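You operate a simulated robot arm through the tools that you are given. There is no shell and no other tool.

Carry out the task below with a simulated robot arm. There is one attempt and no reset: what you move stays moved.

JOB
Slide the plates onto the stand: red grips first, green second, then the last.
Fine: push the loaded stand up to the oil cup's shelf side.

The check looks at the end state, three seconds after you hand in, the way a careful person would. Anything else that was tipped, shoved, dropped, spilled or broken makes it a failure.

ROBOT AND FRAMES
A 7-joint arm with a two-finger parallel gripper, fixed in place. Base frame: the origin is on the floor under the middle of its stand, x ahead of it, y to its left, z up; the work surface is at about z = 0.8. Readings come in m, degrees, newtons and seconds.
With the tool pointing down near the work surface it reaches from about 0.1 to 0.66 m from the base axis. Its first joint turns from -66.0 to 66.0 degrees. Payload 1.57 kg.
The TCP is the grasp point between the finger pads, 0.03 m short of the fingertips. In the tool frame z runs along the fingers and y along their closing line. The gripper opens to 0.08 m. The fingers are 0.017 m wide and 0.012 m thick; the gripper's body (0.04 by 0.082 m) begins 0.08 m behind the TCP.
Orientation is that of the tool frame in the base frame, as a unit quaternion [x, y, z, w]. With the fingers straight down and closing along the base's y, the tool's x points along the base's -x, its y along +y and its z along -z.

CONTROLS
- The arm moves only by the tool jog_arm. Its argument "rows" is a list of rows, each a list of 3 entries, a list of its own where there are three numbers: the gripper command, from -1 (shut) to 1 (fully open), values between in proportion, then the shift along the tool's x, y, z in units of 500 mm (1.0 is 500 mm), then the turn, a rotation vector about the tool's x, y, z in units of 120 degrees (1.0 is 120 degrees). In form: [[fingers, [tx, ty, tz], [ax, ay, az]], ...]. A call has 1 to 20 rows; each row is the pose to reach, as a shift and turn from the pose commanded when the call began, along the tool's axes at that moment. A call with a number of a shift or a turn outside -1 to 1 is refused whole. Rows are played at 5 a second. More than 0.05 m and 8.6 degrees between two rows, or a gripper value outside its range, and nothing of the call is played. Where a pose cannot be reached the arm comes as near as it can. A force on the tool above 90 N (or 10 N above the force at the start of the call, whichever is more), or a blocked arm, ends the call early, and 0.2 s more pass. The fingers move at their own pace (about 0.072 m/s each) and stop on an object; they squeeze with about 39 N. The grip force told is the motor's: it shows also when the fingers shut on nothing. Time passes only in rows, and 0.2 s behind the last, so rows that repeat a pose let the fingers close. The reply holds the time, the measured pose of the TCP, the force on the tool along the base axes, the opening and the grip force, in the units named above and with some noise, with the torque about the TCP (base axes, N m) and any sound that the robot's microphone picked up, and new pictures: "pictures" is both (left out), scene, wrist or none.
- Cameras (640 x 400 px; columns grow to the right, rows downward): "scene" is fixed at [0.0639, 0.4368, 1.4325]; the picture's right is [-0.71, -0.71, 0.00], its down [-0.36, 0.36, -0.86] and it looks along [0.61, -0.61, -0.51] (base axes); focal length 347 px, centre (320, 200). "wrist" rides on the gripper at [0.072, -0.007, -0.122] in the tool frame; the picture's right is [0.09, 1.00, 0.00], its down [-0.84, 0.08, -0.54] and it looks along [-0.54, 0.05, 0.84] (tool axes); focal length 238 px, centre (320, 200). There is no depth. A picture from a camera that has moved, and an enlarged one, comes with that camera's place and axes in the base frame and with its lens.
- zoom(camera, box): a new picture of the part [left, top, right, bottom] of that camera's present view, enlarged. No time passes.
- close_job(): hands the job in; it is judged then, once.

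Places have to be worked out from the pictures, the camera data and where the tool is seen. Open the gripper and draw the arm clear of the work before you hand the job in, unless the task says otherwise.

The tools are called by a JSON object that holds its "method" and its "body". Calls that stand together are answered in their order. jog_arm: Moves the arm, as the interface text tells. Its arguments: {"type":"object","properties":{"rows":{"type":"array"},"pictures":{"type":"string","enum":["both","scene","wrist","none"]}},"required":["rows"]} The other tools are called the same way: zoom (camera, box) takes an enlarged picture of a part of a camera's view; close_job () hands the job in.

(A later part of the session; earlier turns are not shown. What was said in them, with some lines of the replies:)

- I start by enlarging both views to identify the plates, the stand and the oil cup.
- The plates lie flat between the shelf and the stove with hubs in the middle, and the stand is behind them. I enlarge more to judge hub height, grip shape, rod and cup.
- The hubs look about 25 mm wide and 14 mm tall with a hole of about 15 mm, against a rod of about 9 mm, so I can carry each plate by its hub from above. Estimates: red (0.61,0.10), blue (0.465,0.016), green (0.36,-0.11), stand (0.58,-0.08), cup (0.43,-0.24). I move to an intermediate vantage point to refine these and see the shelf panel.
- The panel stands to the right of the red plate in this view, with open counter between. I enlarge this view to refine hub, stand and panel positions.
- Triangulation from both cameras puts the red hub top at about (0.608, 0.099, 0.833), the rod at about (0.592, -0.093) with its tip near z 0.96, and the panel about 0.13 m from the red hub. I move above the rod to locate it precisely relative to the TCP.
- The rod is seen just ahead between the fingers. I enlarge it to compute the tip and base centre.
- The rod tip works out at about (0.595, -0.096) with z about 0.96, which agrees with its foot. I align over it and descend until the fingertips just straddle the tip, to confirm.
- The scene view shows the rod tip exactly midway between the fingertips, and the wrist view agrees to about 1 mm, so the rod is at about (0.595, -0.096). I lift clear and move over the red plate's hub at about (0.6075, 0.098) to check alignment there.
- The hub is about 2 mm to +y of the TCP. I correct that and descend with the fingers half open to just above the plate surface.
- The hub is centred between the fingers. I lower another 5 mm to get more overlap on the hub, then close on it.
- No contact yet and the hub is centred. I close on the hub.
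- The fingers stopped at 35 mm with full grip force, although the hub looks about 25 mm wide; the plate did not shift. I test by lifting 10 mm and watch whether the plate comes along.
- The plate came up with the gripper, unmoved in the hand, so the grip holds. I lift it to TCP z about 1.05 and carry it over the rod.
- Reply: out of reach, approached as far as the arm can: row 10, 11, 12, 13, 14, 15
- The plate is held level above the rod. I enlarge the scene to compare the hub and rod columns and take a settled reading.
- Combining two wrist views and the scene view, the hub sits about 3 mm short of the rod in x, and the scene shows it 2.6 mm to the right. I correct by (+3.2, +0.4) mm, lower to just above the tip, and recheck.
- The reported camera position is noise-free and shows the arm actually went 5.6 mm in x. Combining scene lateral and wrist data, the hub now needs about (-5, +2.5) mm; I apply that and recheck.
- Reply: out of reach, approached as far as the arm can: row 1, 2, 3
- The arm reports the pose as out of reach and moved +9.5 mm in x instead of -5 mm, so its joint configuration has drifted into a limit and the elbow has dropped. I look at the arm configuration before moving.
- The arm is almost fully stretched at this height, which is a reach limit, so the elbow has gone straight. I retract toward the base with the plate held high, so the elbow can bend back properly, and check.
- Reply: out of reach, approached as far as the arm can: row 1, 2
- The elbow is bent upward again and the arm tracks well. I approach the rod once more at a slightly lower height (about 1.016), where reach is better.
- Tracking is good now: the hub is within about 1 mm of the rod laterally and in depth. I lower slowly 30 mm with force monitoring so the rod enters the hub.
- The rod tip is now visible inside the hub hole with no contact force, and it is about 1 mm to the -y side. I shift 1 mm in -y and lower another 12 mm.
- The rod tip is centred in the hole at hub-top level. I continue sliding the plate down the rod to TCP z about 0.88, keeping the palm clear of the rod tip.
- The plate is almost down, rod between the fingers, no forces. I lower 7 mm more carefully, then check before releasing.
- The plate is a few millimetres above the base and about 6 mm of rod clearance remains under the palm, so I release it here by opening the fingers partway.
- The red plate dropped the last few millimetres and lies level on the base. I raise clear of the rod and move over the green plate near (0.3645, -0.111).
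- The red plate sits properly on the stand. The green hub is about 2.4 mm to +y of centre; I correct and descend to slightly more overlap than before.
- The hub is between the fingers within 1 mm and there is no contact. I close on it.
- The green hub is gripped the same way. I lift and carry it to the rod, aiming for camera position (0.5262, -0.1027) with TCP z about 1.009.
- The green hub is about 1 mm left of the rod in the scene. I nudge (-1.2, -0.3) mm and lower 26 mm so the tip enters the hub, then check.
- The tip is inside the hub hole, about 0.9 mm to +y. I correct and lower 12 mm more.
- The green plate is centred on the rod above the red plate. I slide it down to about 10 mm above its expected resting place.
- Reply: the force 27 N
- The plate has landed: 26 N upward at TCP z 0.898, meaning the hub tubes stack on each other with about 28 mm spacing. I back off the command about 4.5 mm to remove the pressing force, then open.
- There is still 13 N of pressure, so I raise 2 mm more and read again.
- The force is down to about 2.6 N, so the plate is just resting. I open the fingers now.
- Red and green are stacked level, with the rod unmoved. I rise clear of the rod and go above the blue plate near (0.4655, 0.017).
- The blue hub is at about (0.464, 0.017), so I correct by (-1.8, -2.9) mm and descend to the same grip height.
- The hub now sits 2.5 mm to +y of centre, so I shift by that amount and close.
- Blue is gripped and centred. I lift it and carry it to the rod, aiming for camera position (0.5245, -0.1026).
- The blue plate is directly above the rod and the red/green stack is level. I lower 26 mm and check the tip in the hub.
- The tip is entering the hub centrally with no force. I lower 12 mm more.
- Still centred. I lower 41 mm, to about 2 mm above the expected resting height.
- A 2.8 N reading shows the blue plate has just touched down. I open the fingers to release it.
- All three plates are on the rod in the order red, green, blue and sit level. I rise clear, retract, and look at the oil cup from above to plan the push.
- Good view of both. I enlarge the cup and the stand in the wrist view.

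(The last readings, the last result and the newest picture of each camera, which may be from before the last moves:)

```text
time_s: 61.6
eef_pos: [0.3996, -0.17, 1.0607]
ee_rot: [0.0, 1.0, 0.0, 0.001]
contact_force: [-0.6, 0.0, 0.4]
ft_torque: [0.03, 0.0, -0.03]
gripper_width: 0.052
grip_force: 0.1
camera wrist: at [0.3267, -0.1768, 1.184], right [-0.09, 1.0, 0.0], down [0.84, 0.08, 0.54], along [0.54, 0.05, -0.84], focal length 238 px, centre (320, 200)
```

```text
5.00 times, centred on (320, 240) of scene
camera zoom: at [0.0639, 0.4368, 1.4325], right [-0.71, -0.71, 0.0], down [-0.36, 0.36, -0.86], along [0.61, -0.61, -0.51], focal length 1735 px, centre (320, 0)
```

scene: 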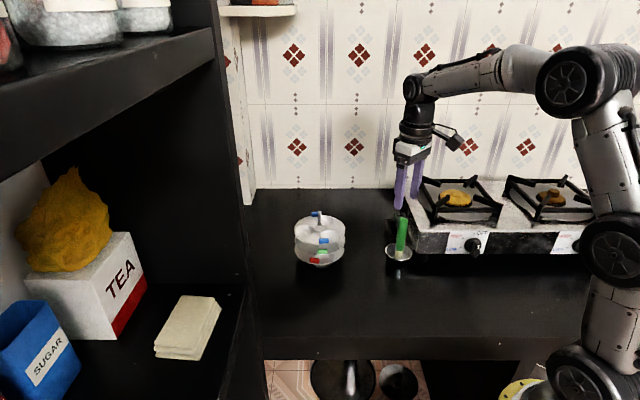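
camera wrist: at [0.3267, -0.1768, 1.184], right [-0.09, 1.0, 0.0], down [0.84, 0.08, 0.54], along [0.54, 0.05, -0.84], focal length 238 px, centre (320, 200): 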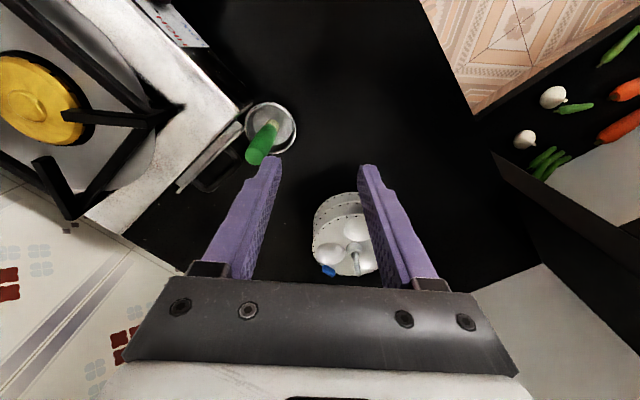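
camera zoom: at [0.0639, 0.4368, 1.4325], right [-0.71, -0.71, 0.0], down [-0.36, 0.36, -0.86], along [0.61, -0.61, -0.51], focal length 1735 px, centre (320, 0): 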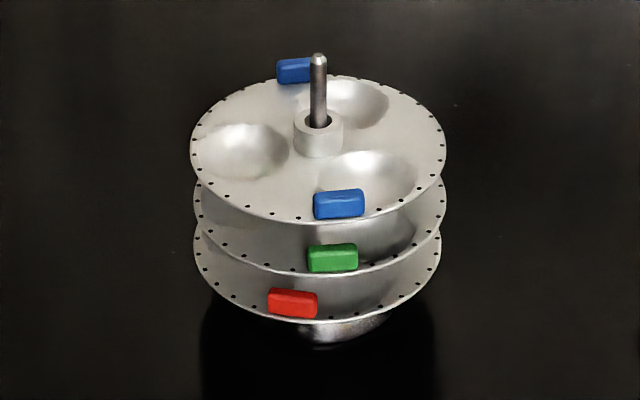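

The cup rim centre works out at (0.4375, -0.242), radius 0.039, rim z about 0.83; the stand is 0.218 m away, directly on its shelf side. I plan to hold the rod top and slide the stand along the counter toward the cup; first I go above the rod with the tool turned 45° so the fingers close along the push direction.

{"method": "jog_arm", "body": {"rows": [[0.3, [-0.05, 0.02, 0.0], [0, 0, 0.0625]], [0.3, [-0.11, 0.04, 0.02], [0, 0, 0.125]], [0.3, [-0.17, 0.063, 0.05], [0, 0, 0.1875]], [0.3, [-0.23, 0.085, 0.08], [0, 0, 0.25]], [0.3, [-0.29, 0.107, 0.11], [0, 0, 0.3125]], [0.3, [-0.34, 0.126, 0.13], [0, 0, 0.375]], [0.3, [-0.38, 0.14, 0.1334], [0, 0, 0.375]], [0.3, [-0.4006, 0.1482, 0.1334], [0, 0, 0.375]], [0.3, [-0.4006, 0.1482, 0.1334], [0, 0, 0.375]], [0.3, [-0.4006, 0.1482, 0.1334], [0, 0, 0.375]]]}}

{"method": "zoom", "body": {"camera": "wrist", "box": [240, 80, 400, 240]}}

{"method": "zoom", "body": {"camera": "scene", "box": [285, 150, 355, 280]}}

```text
time_s: 63.8
eef_pos: [0.6003, -0.0956, 0.9943]
ee_rot: [0.383, 0.924, 0.001, 0.0]
contact_force: [0.0, -0.6, 0.6]
ft_torque: [0.0, 0.01, 0.04]
gripper_width: 0.052
grip_force: 0.0
camera wrist: at [0.5434, -0.0509, 1.1162], right [0.64, 0.77, 0.0], down [0.65, -0.54, 0.54], along [0.42, -0.35, -0.84], focal length 238 px, centre (320, 200)
```

scene: 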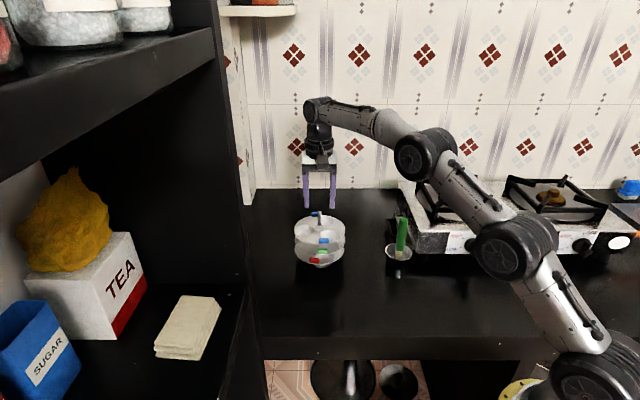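
wrist: 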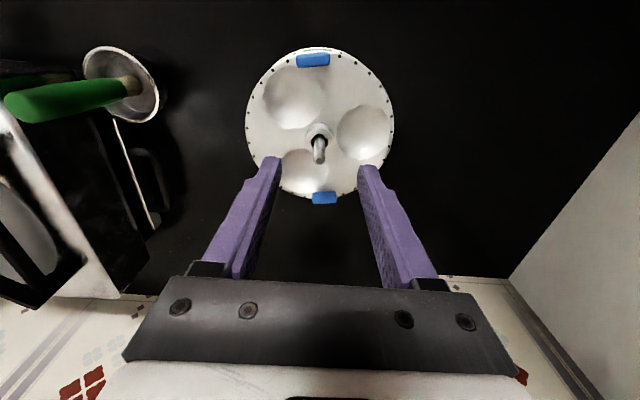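

```text
2.50 times, centred on (320, 160) of wrist
camera zoom: at [0.5434, -0.0509, 1.1162], right [0.64, 0.77, 0.0], down [0.65, -0.54, 0.54], along [0.42, -0.35, -0.84], focal length 596 px, centre (320, 300)
```

zoom: 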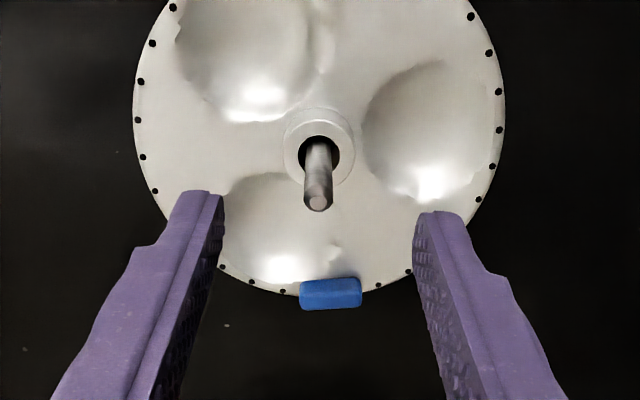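

```text
3.08 times, centred on (320, 215) of scene
camera zoom: at [0.0639, 0.4368, 1.4325], right [-0.71, -0.71, 0.0], down [-0.36, 0.36, -0.86], along [0.61, -0.61, -0.51], focal length 1068 px, centre (320, 154)
```

zoom: 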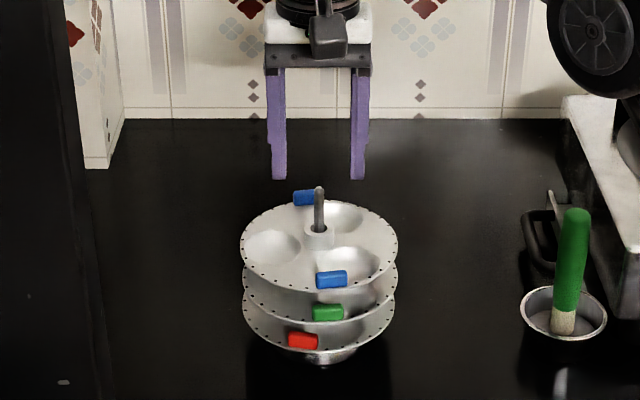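

The rod is centred between the fingers. I descend so the fingertips are a few millimetres above the blue hub.

{"method": "jog_arm", "body": {"rows": [[0.3, [0, 0, 0.03], [0, 0, 0]], [0.3, [0, 0, 0.06], [0, 0, 0]], [0.3, [0, 0, 0.085], [0, 0, 0]], [0.3, [0, 0, 0.098], [0, 0, 0]], [0.3, [0, 0, 0.098], [0, 0, 0]]]}}

{"method": "zoom", "body": {"camera": "wrist", "box": [240, 80, 400, 240]}}

{"method": "zoom", "body": {"camera": "scene", "box": [285, 180, 355, 280]}}

```text
time_s: 65.0
eef_pos: [0.5997, -0.096, 0.9438]
ee_rot: [0.383, 0.924, -0.001, 0.0]
contact_force: [0.3, 1.0, 0.8]
ft_torque: [0.03, -0.01, -0.01]
gripper_width: 0.0523
grip_force: 0.1
camera wrist: at [0.5438, -0.051, 1.0663], right [0.64, 0.77, 0.0], down [0.65, -0.54, 0.54], along [0.42, -0.35, -0.84], focal length 238 px, centre (320, 200)
```

scene: 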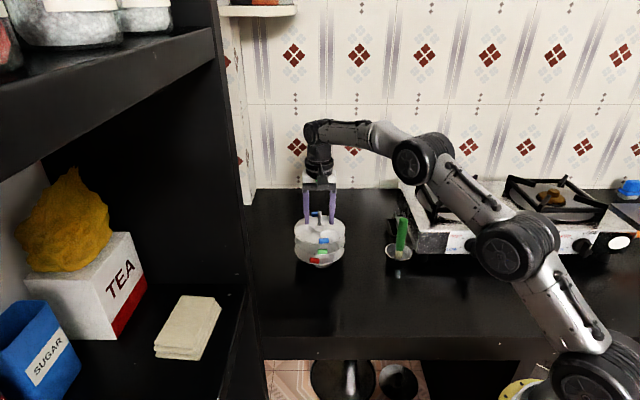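
wrist: 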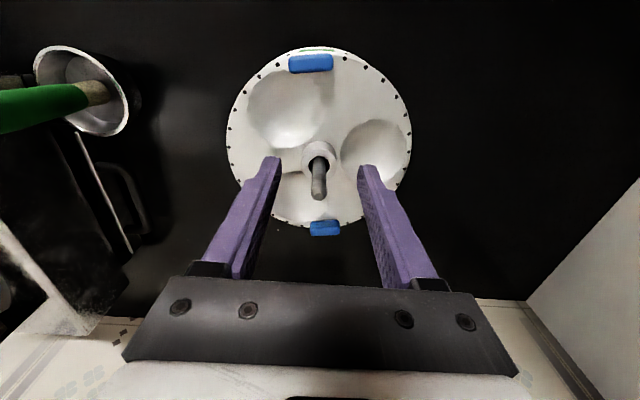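

```text
2.50 times, centred on (320, 160) of wrist
camera zoom: at [0.5438, -0.051, 1.0663], right [0.64, 0.77, 0.0], down [0.65, -0.54, 0.54], along [0.42, -0.35, -0.84], focal length 596 px, centre (320, 300)
```

zoom: 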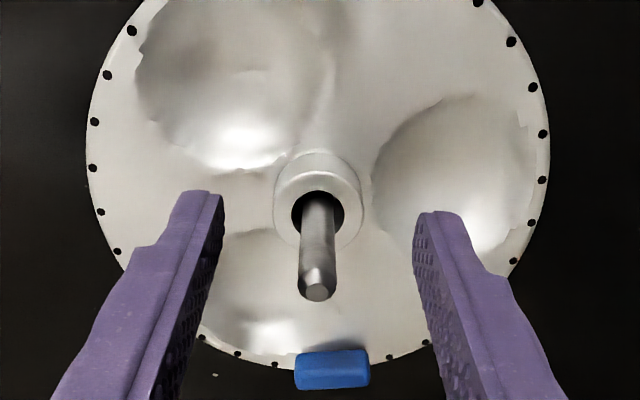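

```text
4.00 times, centred on (320, 230) of scene
camera zoom: at [0.0639, 0.4368, 1.4325], right [-0.71, -0.71, 0.0], down [-0.36, 0.36, -0.86], along [0.61, -0.61, -0.51], focal length 1388 px, centre (320, 80)
```

zoom: 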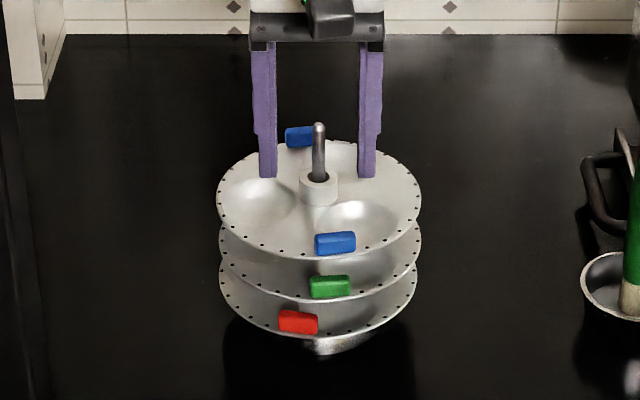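

Fingers straddle the rod just above the blue hub. I close on the rod.

{"method": "jog_arm", "body": {"rows": [[-0.2, [0, 0, 0], [0, 0, 0]], [-0.6, [0, 0, 0], [0, 0, 0]], [-1, [0, 0, 0], [0, 0, 0]], [-1, [0, 0, 0], [0, 0, 0]], [-1, [0, 0, 0], [0, 0, 0]]]}}

{"method": "zoom", "body": {"camera": "scene", "box": [285, 180, 355, 280]}}

{"method": "zoom", "body": {"camera": "wrist", "box": [240, 80, 400, 240]}}

```text
time_s: 66.2
eef_pos: [0.6001, -0.0972, 0.944]
ee_rot: [0.382, 0.924, 0.0, 0.0]
contact_force: [-1.9, -1.0, -0.3]
ft_torque: [-0.05, 0.06, -0.01]
gripper_width: 0.0088
grip_force: 27.0
camera wrist: at [0.5438, -0.0511, 1.0665], right [0.64, 0.77, 0.0], down [0.65, -0.54, 0.54], along [0.42, -0.35, -0.84], focal length 238 px, centre (320, 200)
```

scene: 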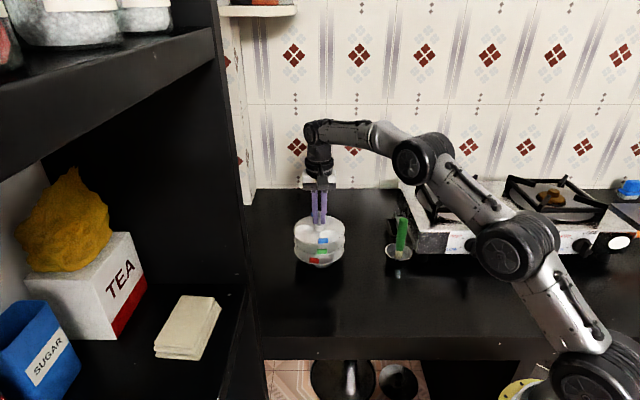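
wrist: 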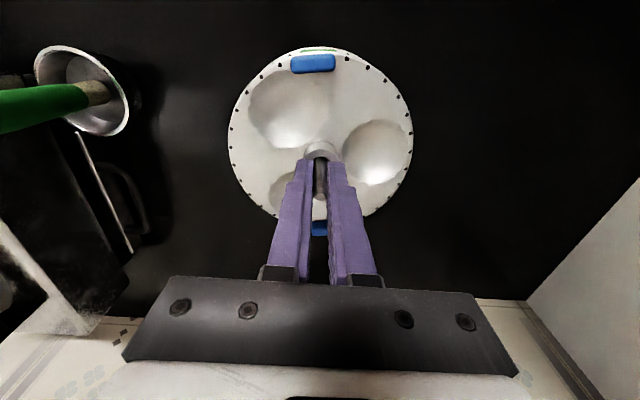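

```text
4.00 times, centred on (320, 230) of scene
camera zoom: at [0.0638, 0.4367, 1.4325], right [-0.71, -0.71, 0.0], down [-0.36, 0.36, -0.86], along [0.61, -0.61, -0.51], focal length 1388 px, centre (320, 80)
```

zoom: 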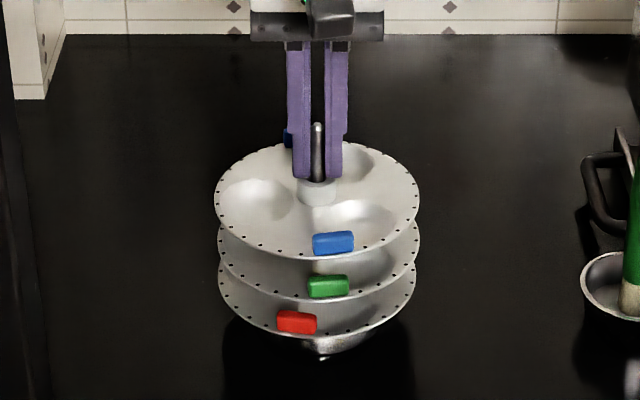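

```text
2.50 times, centred on (320, 160) of wrist
camera zoom: at [0.5438, -0.0511, 1.0665], right [0.64, 0.77, 0.0], down [0.65, -0.54, 0.54], along [0.42, -0.35, -0.84], focal length 596 px, centre (320, 300)
```

zoom: 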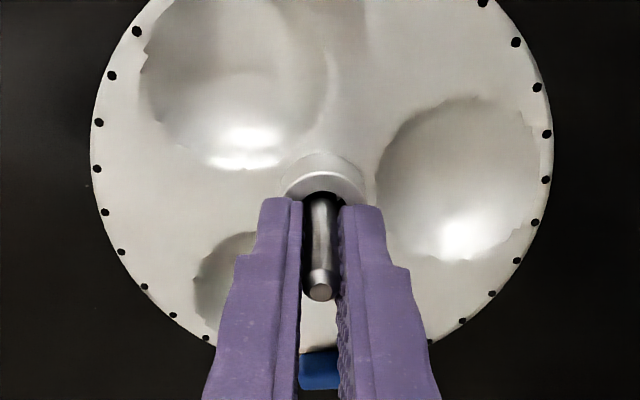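

The rod is held (8.8 mm) and the stand is still upright. I slide it most of the way toward the cup, stopping about 2 cm short to check.

{"method": "jog_arm", "body": {"rows": [[-1, [0.002, -0.01, 0], [0, 0, 0]], [-1, [0.005, -0.028, 0], [0, 0, 0]], [-1, [0.0085, -0.048, 0], [0, 0, 0]], [-1, [0.012, -0.068, 0], [0, 0, 0]], [-1, [0.0155, -0.088, 0], [0, 0, 0]], [-1, [0.019, -0.108, 0], [0, 0, 0]], [-1, [0.0226, -0.128, 0], [0, 0, 0]], [-1, [0.026, -0.148, 0], [0, 0, 0]], [-1, [0.029, -0.165, 0], [0, 0, 0]], [-1, [0.0307, -0.1741, 0], [0, 0, 0]], [-1, [0.0307, -0.1741, 0], [0, 0, 0]]]}}

{"method": "zoom", "body": {"camera": "scene", "box": [320, 190, 430, 280]}}

{"method": "zoom", "body": {"camera": "wrist", "box": [80, 20, 420, 240]}}

```text
time_s: 68.6
eef_pos: [0.528, -0.1479, 0.9442]
ee_rot: [0.384, 0.923, 0.0, 0.0]
contact_force: [1.9, 2.0, 3.2]
ft_torque: [0.03, -0.1, -0.01]
gripper_width: 0.0087
grip_force: 27.1
camera wrist: at [0.4725, -0.1021, 1.0665], right [0.64, 0.77, 0.0], down [0.65, -0.54, 0.54], along [0.42, -0.35, -0.84], focal length 238 px, centre (320, 200)
```

scene: 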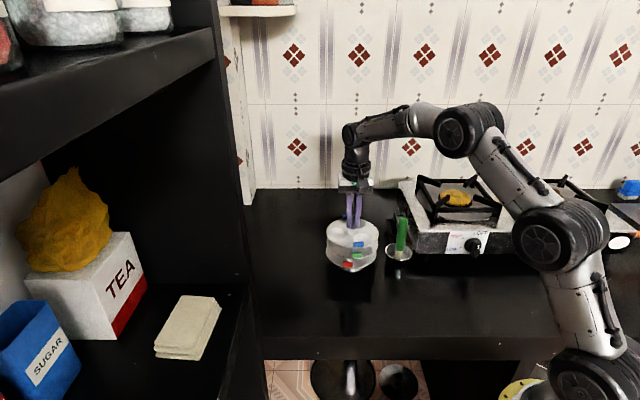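
wrist: 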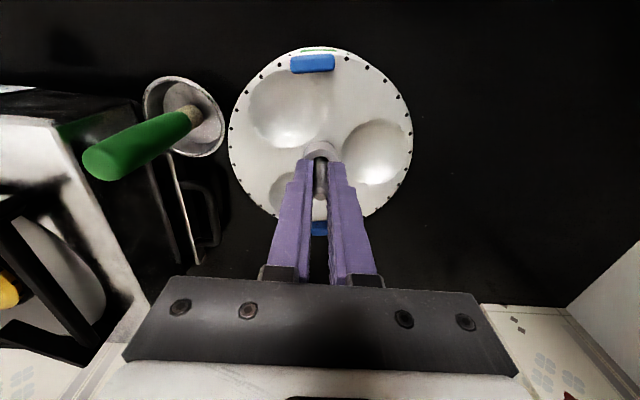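

```text
4.44 times, centred on (375, 235) of scene
camera zoom: at [0.0639, 0.4368, 1.4325], right [-0.71, -0.71, 0.0], down [-0.36, 0.36, -0.86], along [0.61, -0.61, -0.51], focal length 1542 px, centre (76, 44)
```

zoom: 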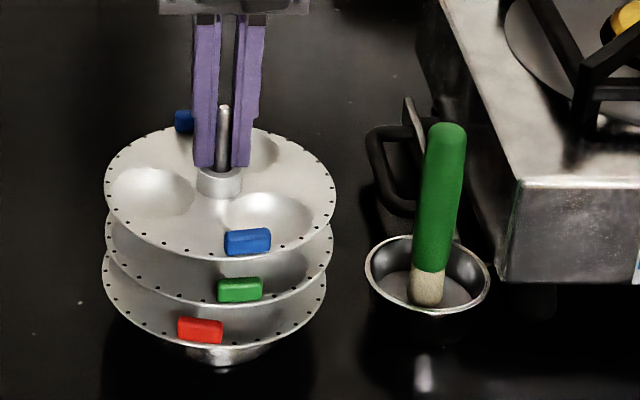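

```text
1.82 times, centred on (250, 130) of wrist
camera zoom: at [0.4725, -0.1021, 1.0665], right [0.64, 0.77, 0.0], down [0.65, -0.54, 0.54], along [0.42, -0.35, -0.84], focal length 433 px, centre (447, 327)
```

zoom: 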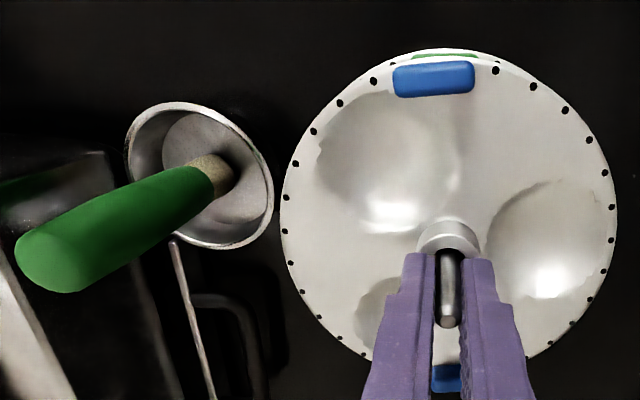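

The stand slid smoothly and stays upright, with about 24 mm gap between plate rim and cup rim. I push 16 mm further and re-measure.

{"method": "jog_arm", "body": {"rows": [[-1, [0, -0.008, 0], [0, 0, 0]], [-1, [0, -0.018, 0], [0, 0, 0]], [-1, [0, -0.027, 0], [0, 0, 0]], [-1, [0, -0.032, 0], [0, 0, 0]], [-1, [0, -0.032, 0], [0, 0, 0]]]}}

{"method": "zoom", "body": {"camera": "scene", "box": [330, 210, 420, 280]}}

{"method": "zoom", "body": {"camera": "wrist", "box": [130, 30, 330, 180]}}

```text
time_s: 69.8
eef_pos: [0.5182, -0.1598, 0.9444]
ee_rot: [0.384, 0.924, 0.001, 0.001]
contact_force: [1.3, 1.4, 0.6]
ft_torque: [0.01, -0.12, 0.04]
gripper_width: 0.0087
grip_force: 27.3
camera wrist: at [0.461, -0.1139, 1.0666], right [0.64, 0.77, 0.0], down [0.65, -0.54, 0.54], along [0.42, -0.35, -0.84], focal length 238 px, centre (320, 200)
```

scene: 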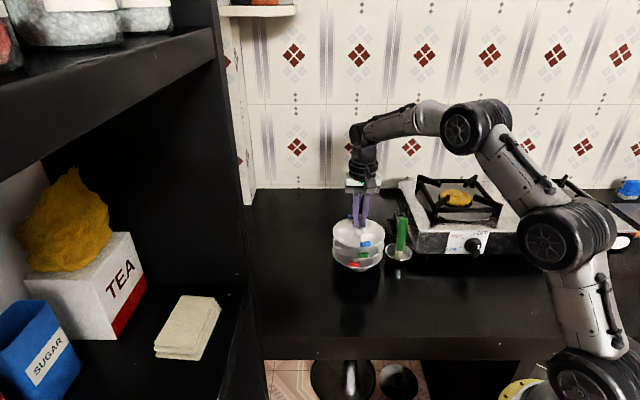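
wrist: 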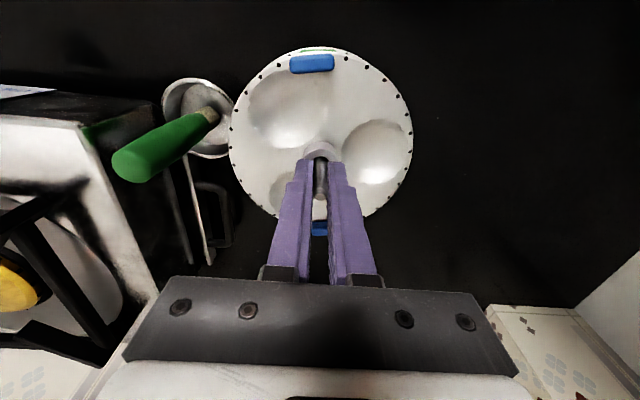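

```text
5.71 times, centred on (375, 245) of scene
camera zoom: at [0.0639, 0.4368, 1.4325], right [-0.71, -0.71, 0.0], down [-0.36, 0.36, -0.86], along [0.61, -0.61, -0.51], focal length 1983 px, centre (6, -57)
```

zoom: 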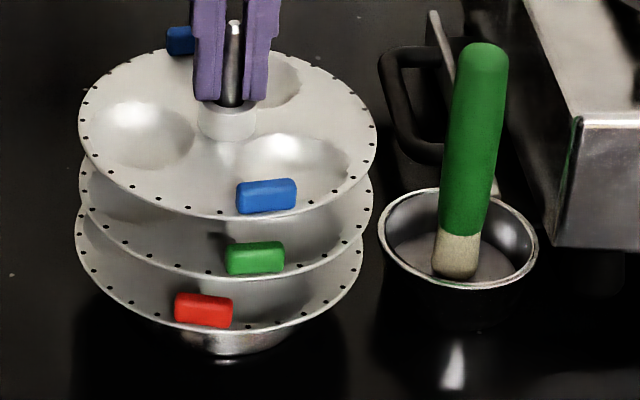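

```text
2.67 times, centred on (230, 105) of wrist
camera zoom: at [0.461, -0.1139, 1.0666], right [0.64, 0.77, 0.0], down [0.65, -0.54, 0.54], along [0.42, -0.35, -0.84], focal length 636 px, centre (560, 453)
```

zoom: 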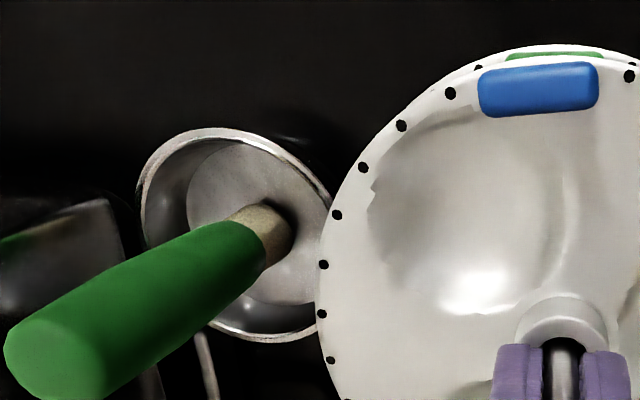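

About 7 mm of gap remains and the stand is aligned with the cup along the counter. I push 4.5 mm further, leaving a couple of millimetres so that the cup is not shoved.

{"method": "jog_arm", "body": {"rows": [[-1, [0, -0.003, 0], [0, 0, 0]], [-1, [0, -0.006, 0], [0, 0, 0]], [-1, [0, -0.009, 0], [0, 0, 0]], [-1, [0, -0.009, 0], [0, 0, 0]]]}}

{"method": "zoom", "body": {"camera": "scene", "box": [330, 210, 420, 280]}}

{"method": "zoom", "body": {"camera": "scene", "box": [370, 225, 410, 270]}}

```text
time_s: 70.8
eef_pos: [0.5137, -0.1621, 0.9443]
ee_rot: [0.383, 0.924, 0.0, 0.0]
contact_force: [0.7, 1.4, 0.9]
ft_torque: [0.05, -0.04, 0.0]
gripper_width: 0.0083
grip_force: 27.6
camera wrist: at [0.4574, -0.1167, 1.0666], right [0.64, 0.77, 0.0], down [0.65, -0.54, 0.54], along [0.42, -0.35, -0.84], focal length 238 px, centre (320, 200)
```

scene: 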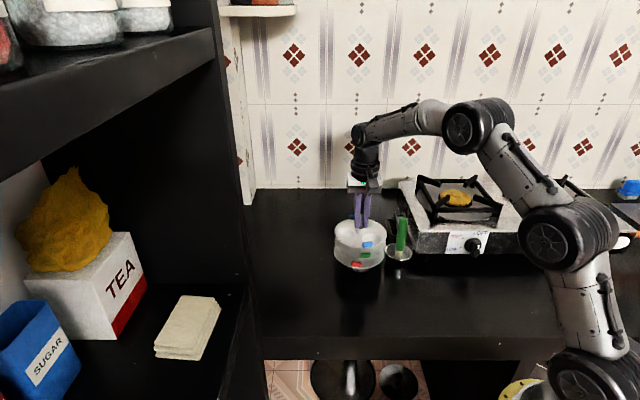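
wrist: 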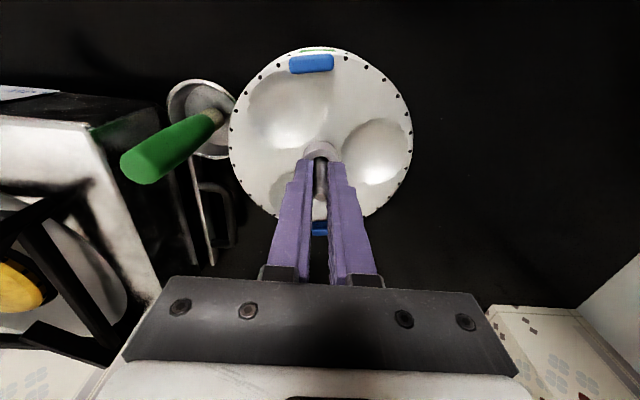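

```text
5.71 times, centred on (375, 245) of scene
camera zoom: at [0.0639, 0.4368, 1.4325], right [-0.71, -0.71, 0.0], down [-0.36, 0.36, -0.86], along [0.61, -0.61, -0.51], focal length 1983 px, centre (6, -57)
```

zoom: 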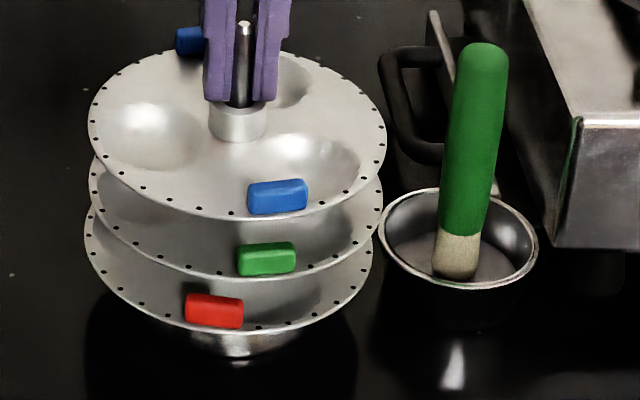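

```text
8.89 times, centred on (390, 248) of scene
camera zoom: at [0.0639, 0.4368, 1.4325], right [-0.71, -0.71, 0.0], down [-0.36, 0.36, -0.86], along [0.61, -0.61, -0.51], focal length 3084 px, centre (-302, -222)
```

zoom: 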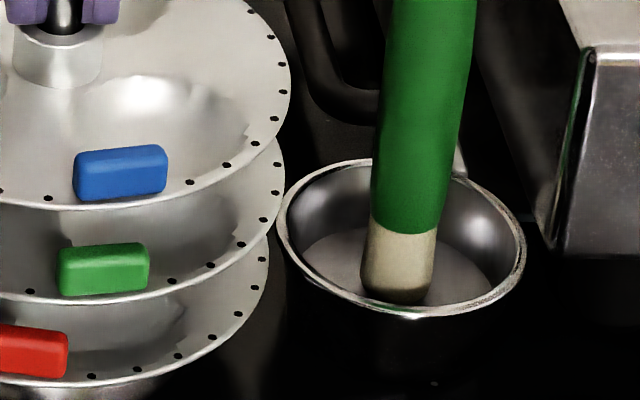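

The gap is now about 2.5 mm, the cup has not moved, and the stand is upright. I release the rod here and check.

{"method": "jog_arm", "body": {"rows": [[-0.7, [0, 0, 0], [0, 0, 0]], [-0.3, [0, 0, 0], [0, 0, 0]], [0.1, [0, 0, 0], [0, 0, 0]], [0.2, [0, 0, 0], [0, 0, 0]], [0.2, [0, 0, 0], [0, 0, 0]]]}}

{"method": "zoom", "body": {"camera": "scene", "box": [330, 200, 420, 280]}}

{"method": "zoom", "body": {"camera": "wrist", "box": [130, 30, 430, 240]}}

```text
time_s: 72.0
eef_pos: [0.5135, -0.161, 0.9437]
ee_rot: [0.382, 0.924, 0.0, 0.0]
contact_force: [0.2, -0.5, 0.4]
ft_torque: [0.0, -0.01, -0.01]
gripper_width: 0.0482
grip_force: 0.0
camera wrist: at [0.4575, -0.1167, 1.0667], right [0.64, 0.77, 0.0], down [0.65, -0.54, 0.54], along [0.42, -0.35, -0.84], focal length 238 px, centre (320, 200)
```

scene: 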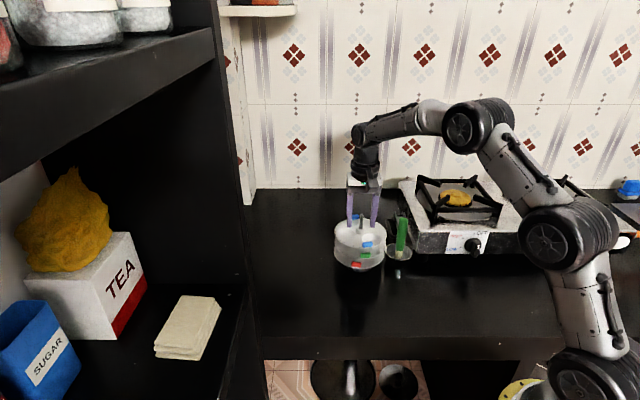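
wrist: 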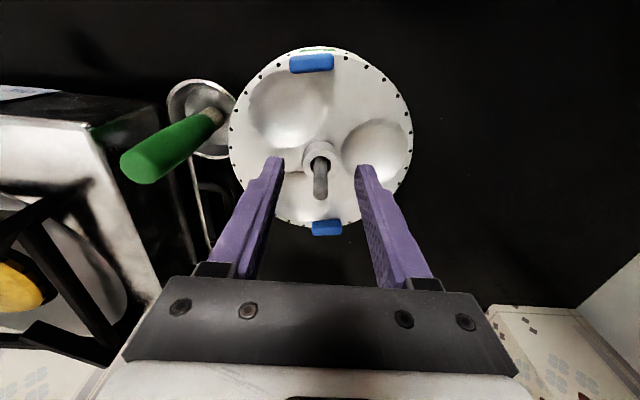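

```text
5.00 times, centred on (375, 240) of scene
camera zoom: at [0.0639, 0.4368, 1.4325], right [-0.71, -0.71, 0.0], down [-0.36, 0.36, -0.86], along [0.61, -0.61, -0.51], focal length 1735 px, centre (45, 0)
```

zoom: 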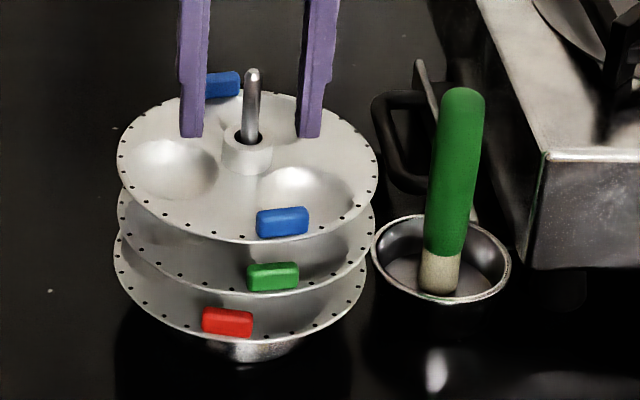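

```text
1.90 times, centred on (280, 135) of wrist
camera zoom: at [0.4575, -0.1167, 1.0667], right [0.64, 0.77, 0.0], down [0.65, -0.54, 0.54], along [0.42, -0.35, -0.84], focal length 454 px, centre (396, 324)
```

zoom: 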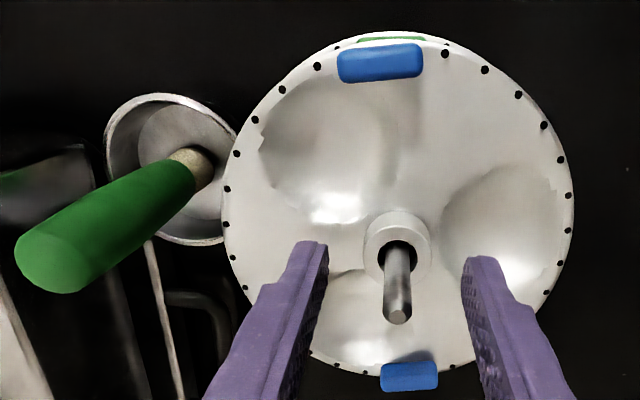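

The stand stands free and level beside the cup with about 2 mm between rims. I raise the open gripper straight up and draw the arm back clear.

{"method": "jog_arm", "body": {"rows": [[0.2, [0, 0, -0.05], [0, 0, 0]], [0.2, [0, 0, -0.12], [0, 0, 0]], [0.2, [0, 0, -0.2], [0, 0, 0]], [0.4, [0.06, 0.006, -0.26], [0, 0, 0]], [0.6, [0.13, 0.012, -0.32], [0, 0, 0]], [0.8, [0.2, 0.02, -0.38], [0, 0, 0]], [1, [0.27, 0.026, -0.43], [0, 0, 0]], [1, [0.34, 0.033, -0.48], [0, 0, 0]], [1, [0.42, 0.041, -0.512], [0, 0, 0]], [1, [0.42, 0.041, -0.512], [0, 0, 0]], [1, [0.42, 0.041, -0.512], [0, 0, 0]]]}}

{"method": "zoom", "body": {"camera": "scene", "box": [330, 200, 420, 280]}}

{"method": "zoom", "body": {"camera": "scene", "box": [370, 225, 410, 270]}}

```text
time_s: 74.4
eef_pos: [0.38, 0.002, 1.1991]
ee_rot: [0.383, 0.924, -0.001, 0.001]
contact_force: [0.2, -0.2, 0.2]
ft_torque: [-0.01, 0.05, 0.0]
gripper_width: 0.0799
grip_force: 0.1
camera wrist: at [0.3238, 0.0479, 1.3216], right [0.64, 0.77, 0.0], down [0.65, -0.54, 0.54], along [0.42, -0.35, -0.84], focal length 238 px, centre (320, 200)
```

scene: 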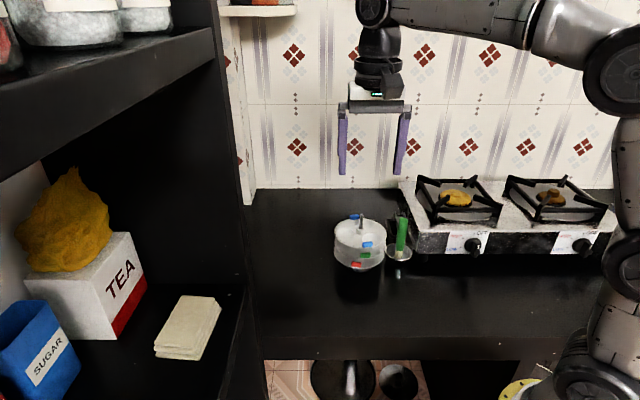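
wrist: 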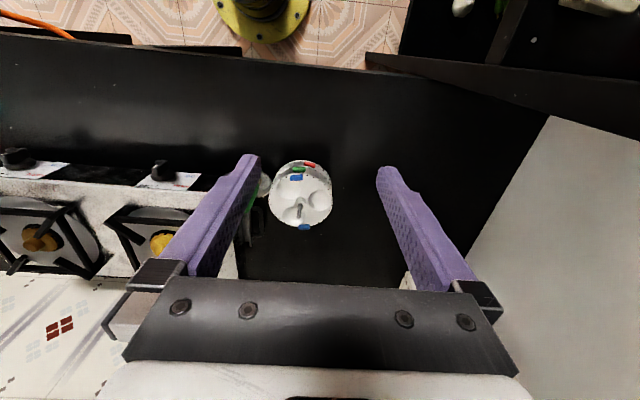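

```text
5.00 times, centred on (375, 240) of scene
camera zoom: at [0.0639, 0.4368, 1.4325], right [-0.71, -0.71, 0.0], down [-0.36, 0.36, -0.86], along [0.61, -0.61, -0.51], focal length 1735 px, centre (45, 0)
```

zoom: 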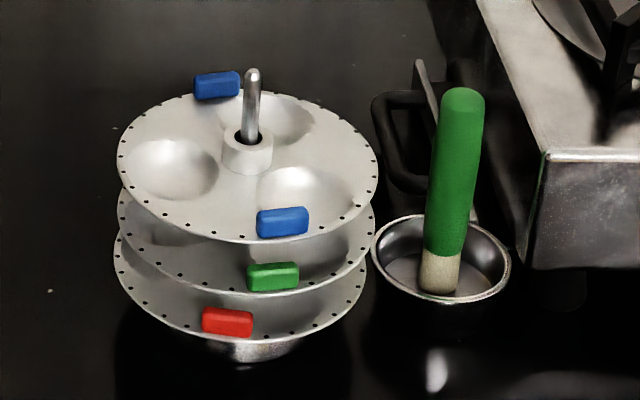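

```text
8.89 times, centred on (390, 248) of scene
camera zoom: at [0.0639, 0.4368, 1.4325], right [-0.71, -0.71, 0.0], down [-0.36, 0.36, -0.86], along [0.61, -0.61, -0.51], focal length 3084 px, centre (-302, -222)
```

zoom: 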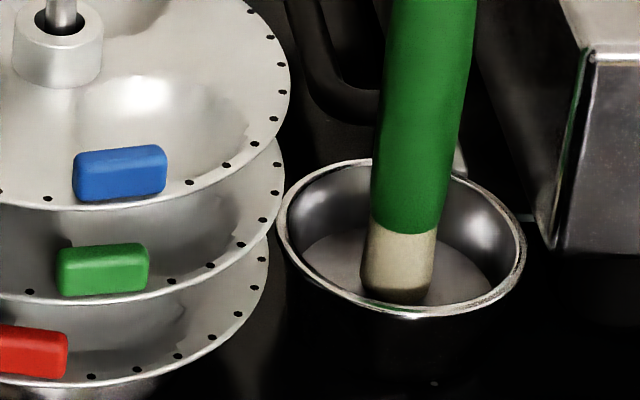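

The final pictures show red, green and blue stacked level on the upright stand, about 2 mm from the cup's shelf side. The cup, brush and everything else are where they were, and the arm is clear with the gripper open. I hand the job in.

{"method": "close_job", "body": {}}

```text
The job is handed in.
```

The plates are on the stand in the order you asked for: red grips at the bottom, green second, blue on top. The loaded stand is now at the shelf side of the oil cup.

- **Stand position:** The rims of the plates are about 2 mm from the cup's rim. I stopped just short of touching so the cup would not be shoved. The stand is upright and the plates sit level.
- **How it was moved:** I held the rod above the blue plate and slid the stand along the counter, rather than pushing from the side.
- **Plate drop:** The red plate fell the last few millimetres onto the base, because the gripper's body would have hit the rod tip any lower. Green and blue were set down until they touched.
- **Everything else:** The cup, the brush and the rest of the scene look unmoved in the final pictures. The gripper is open and the arm is drawn back clear.
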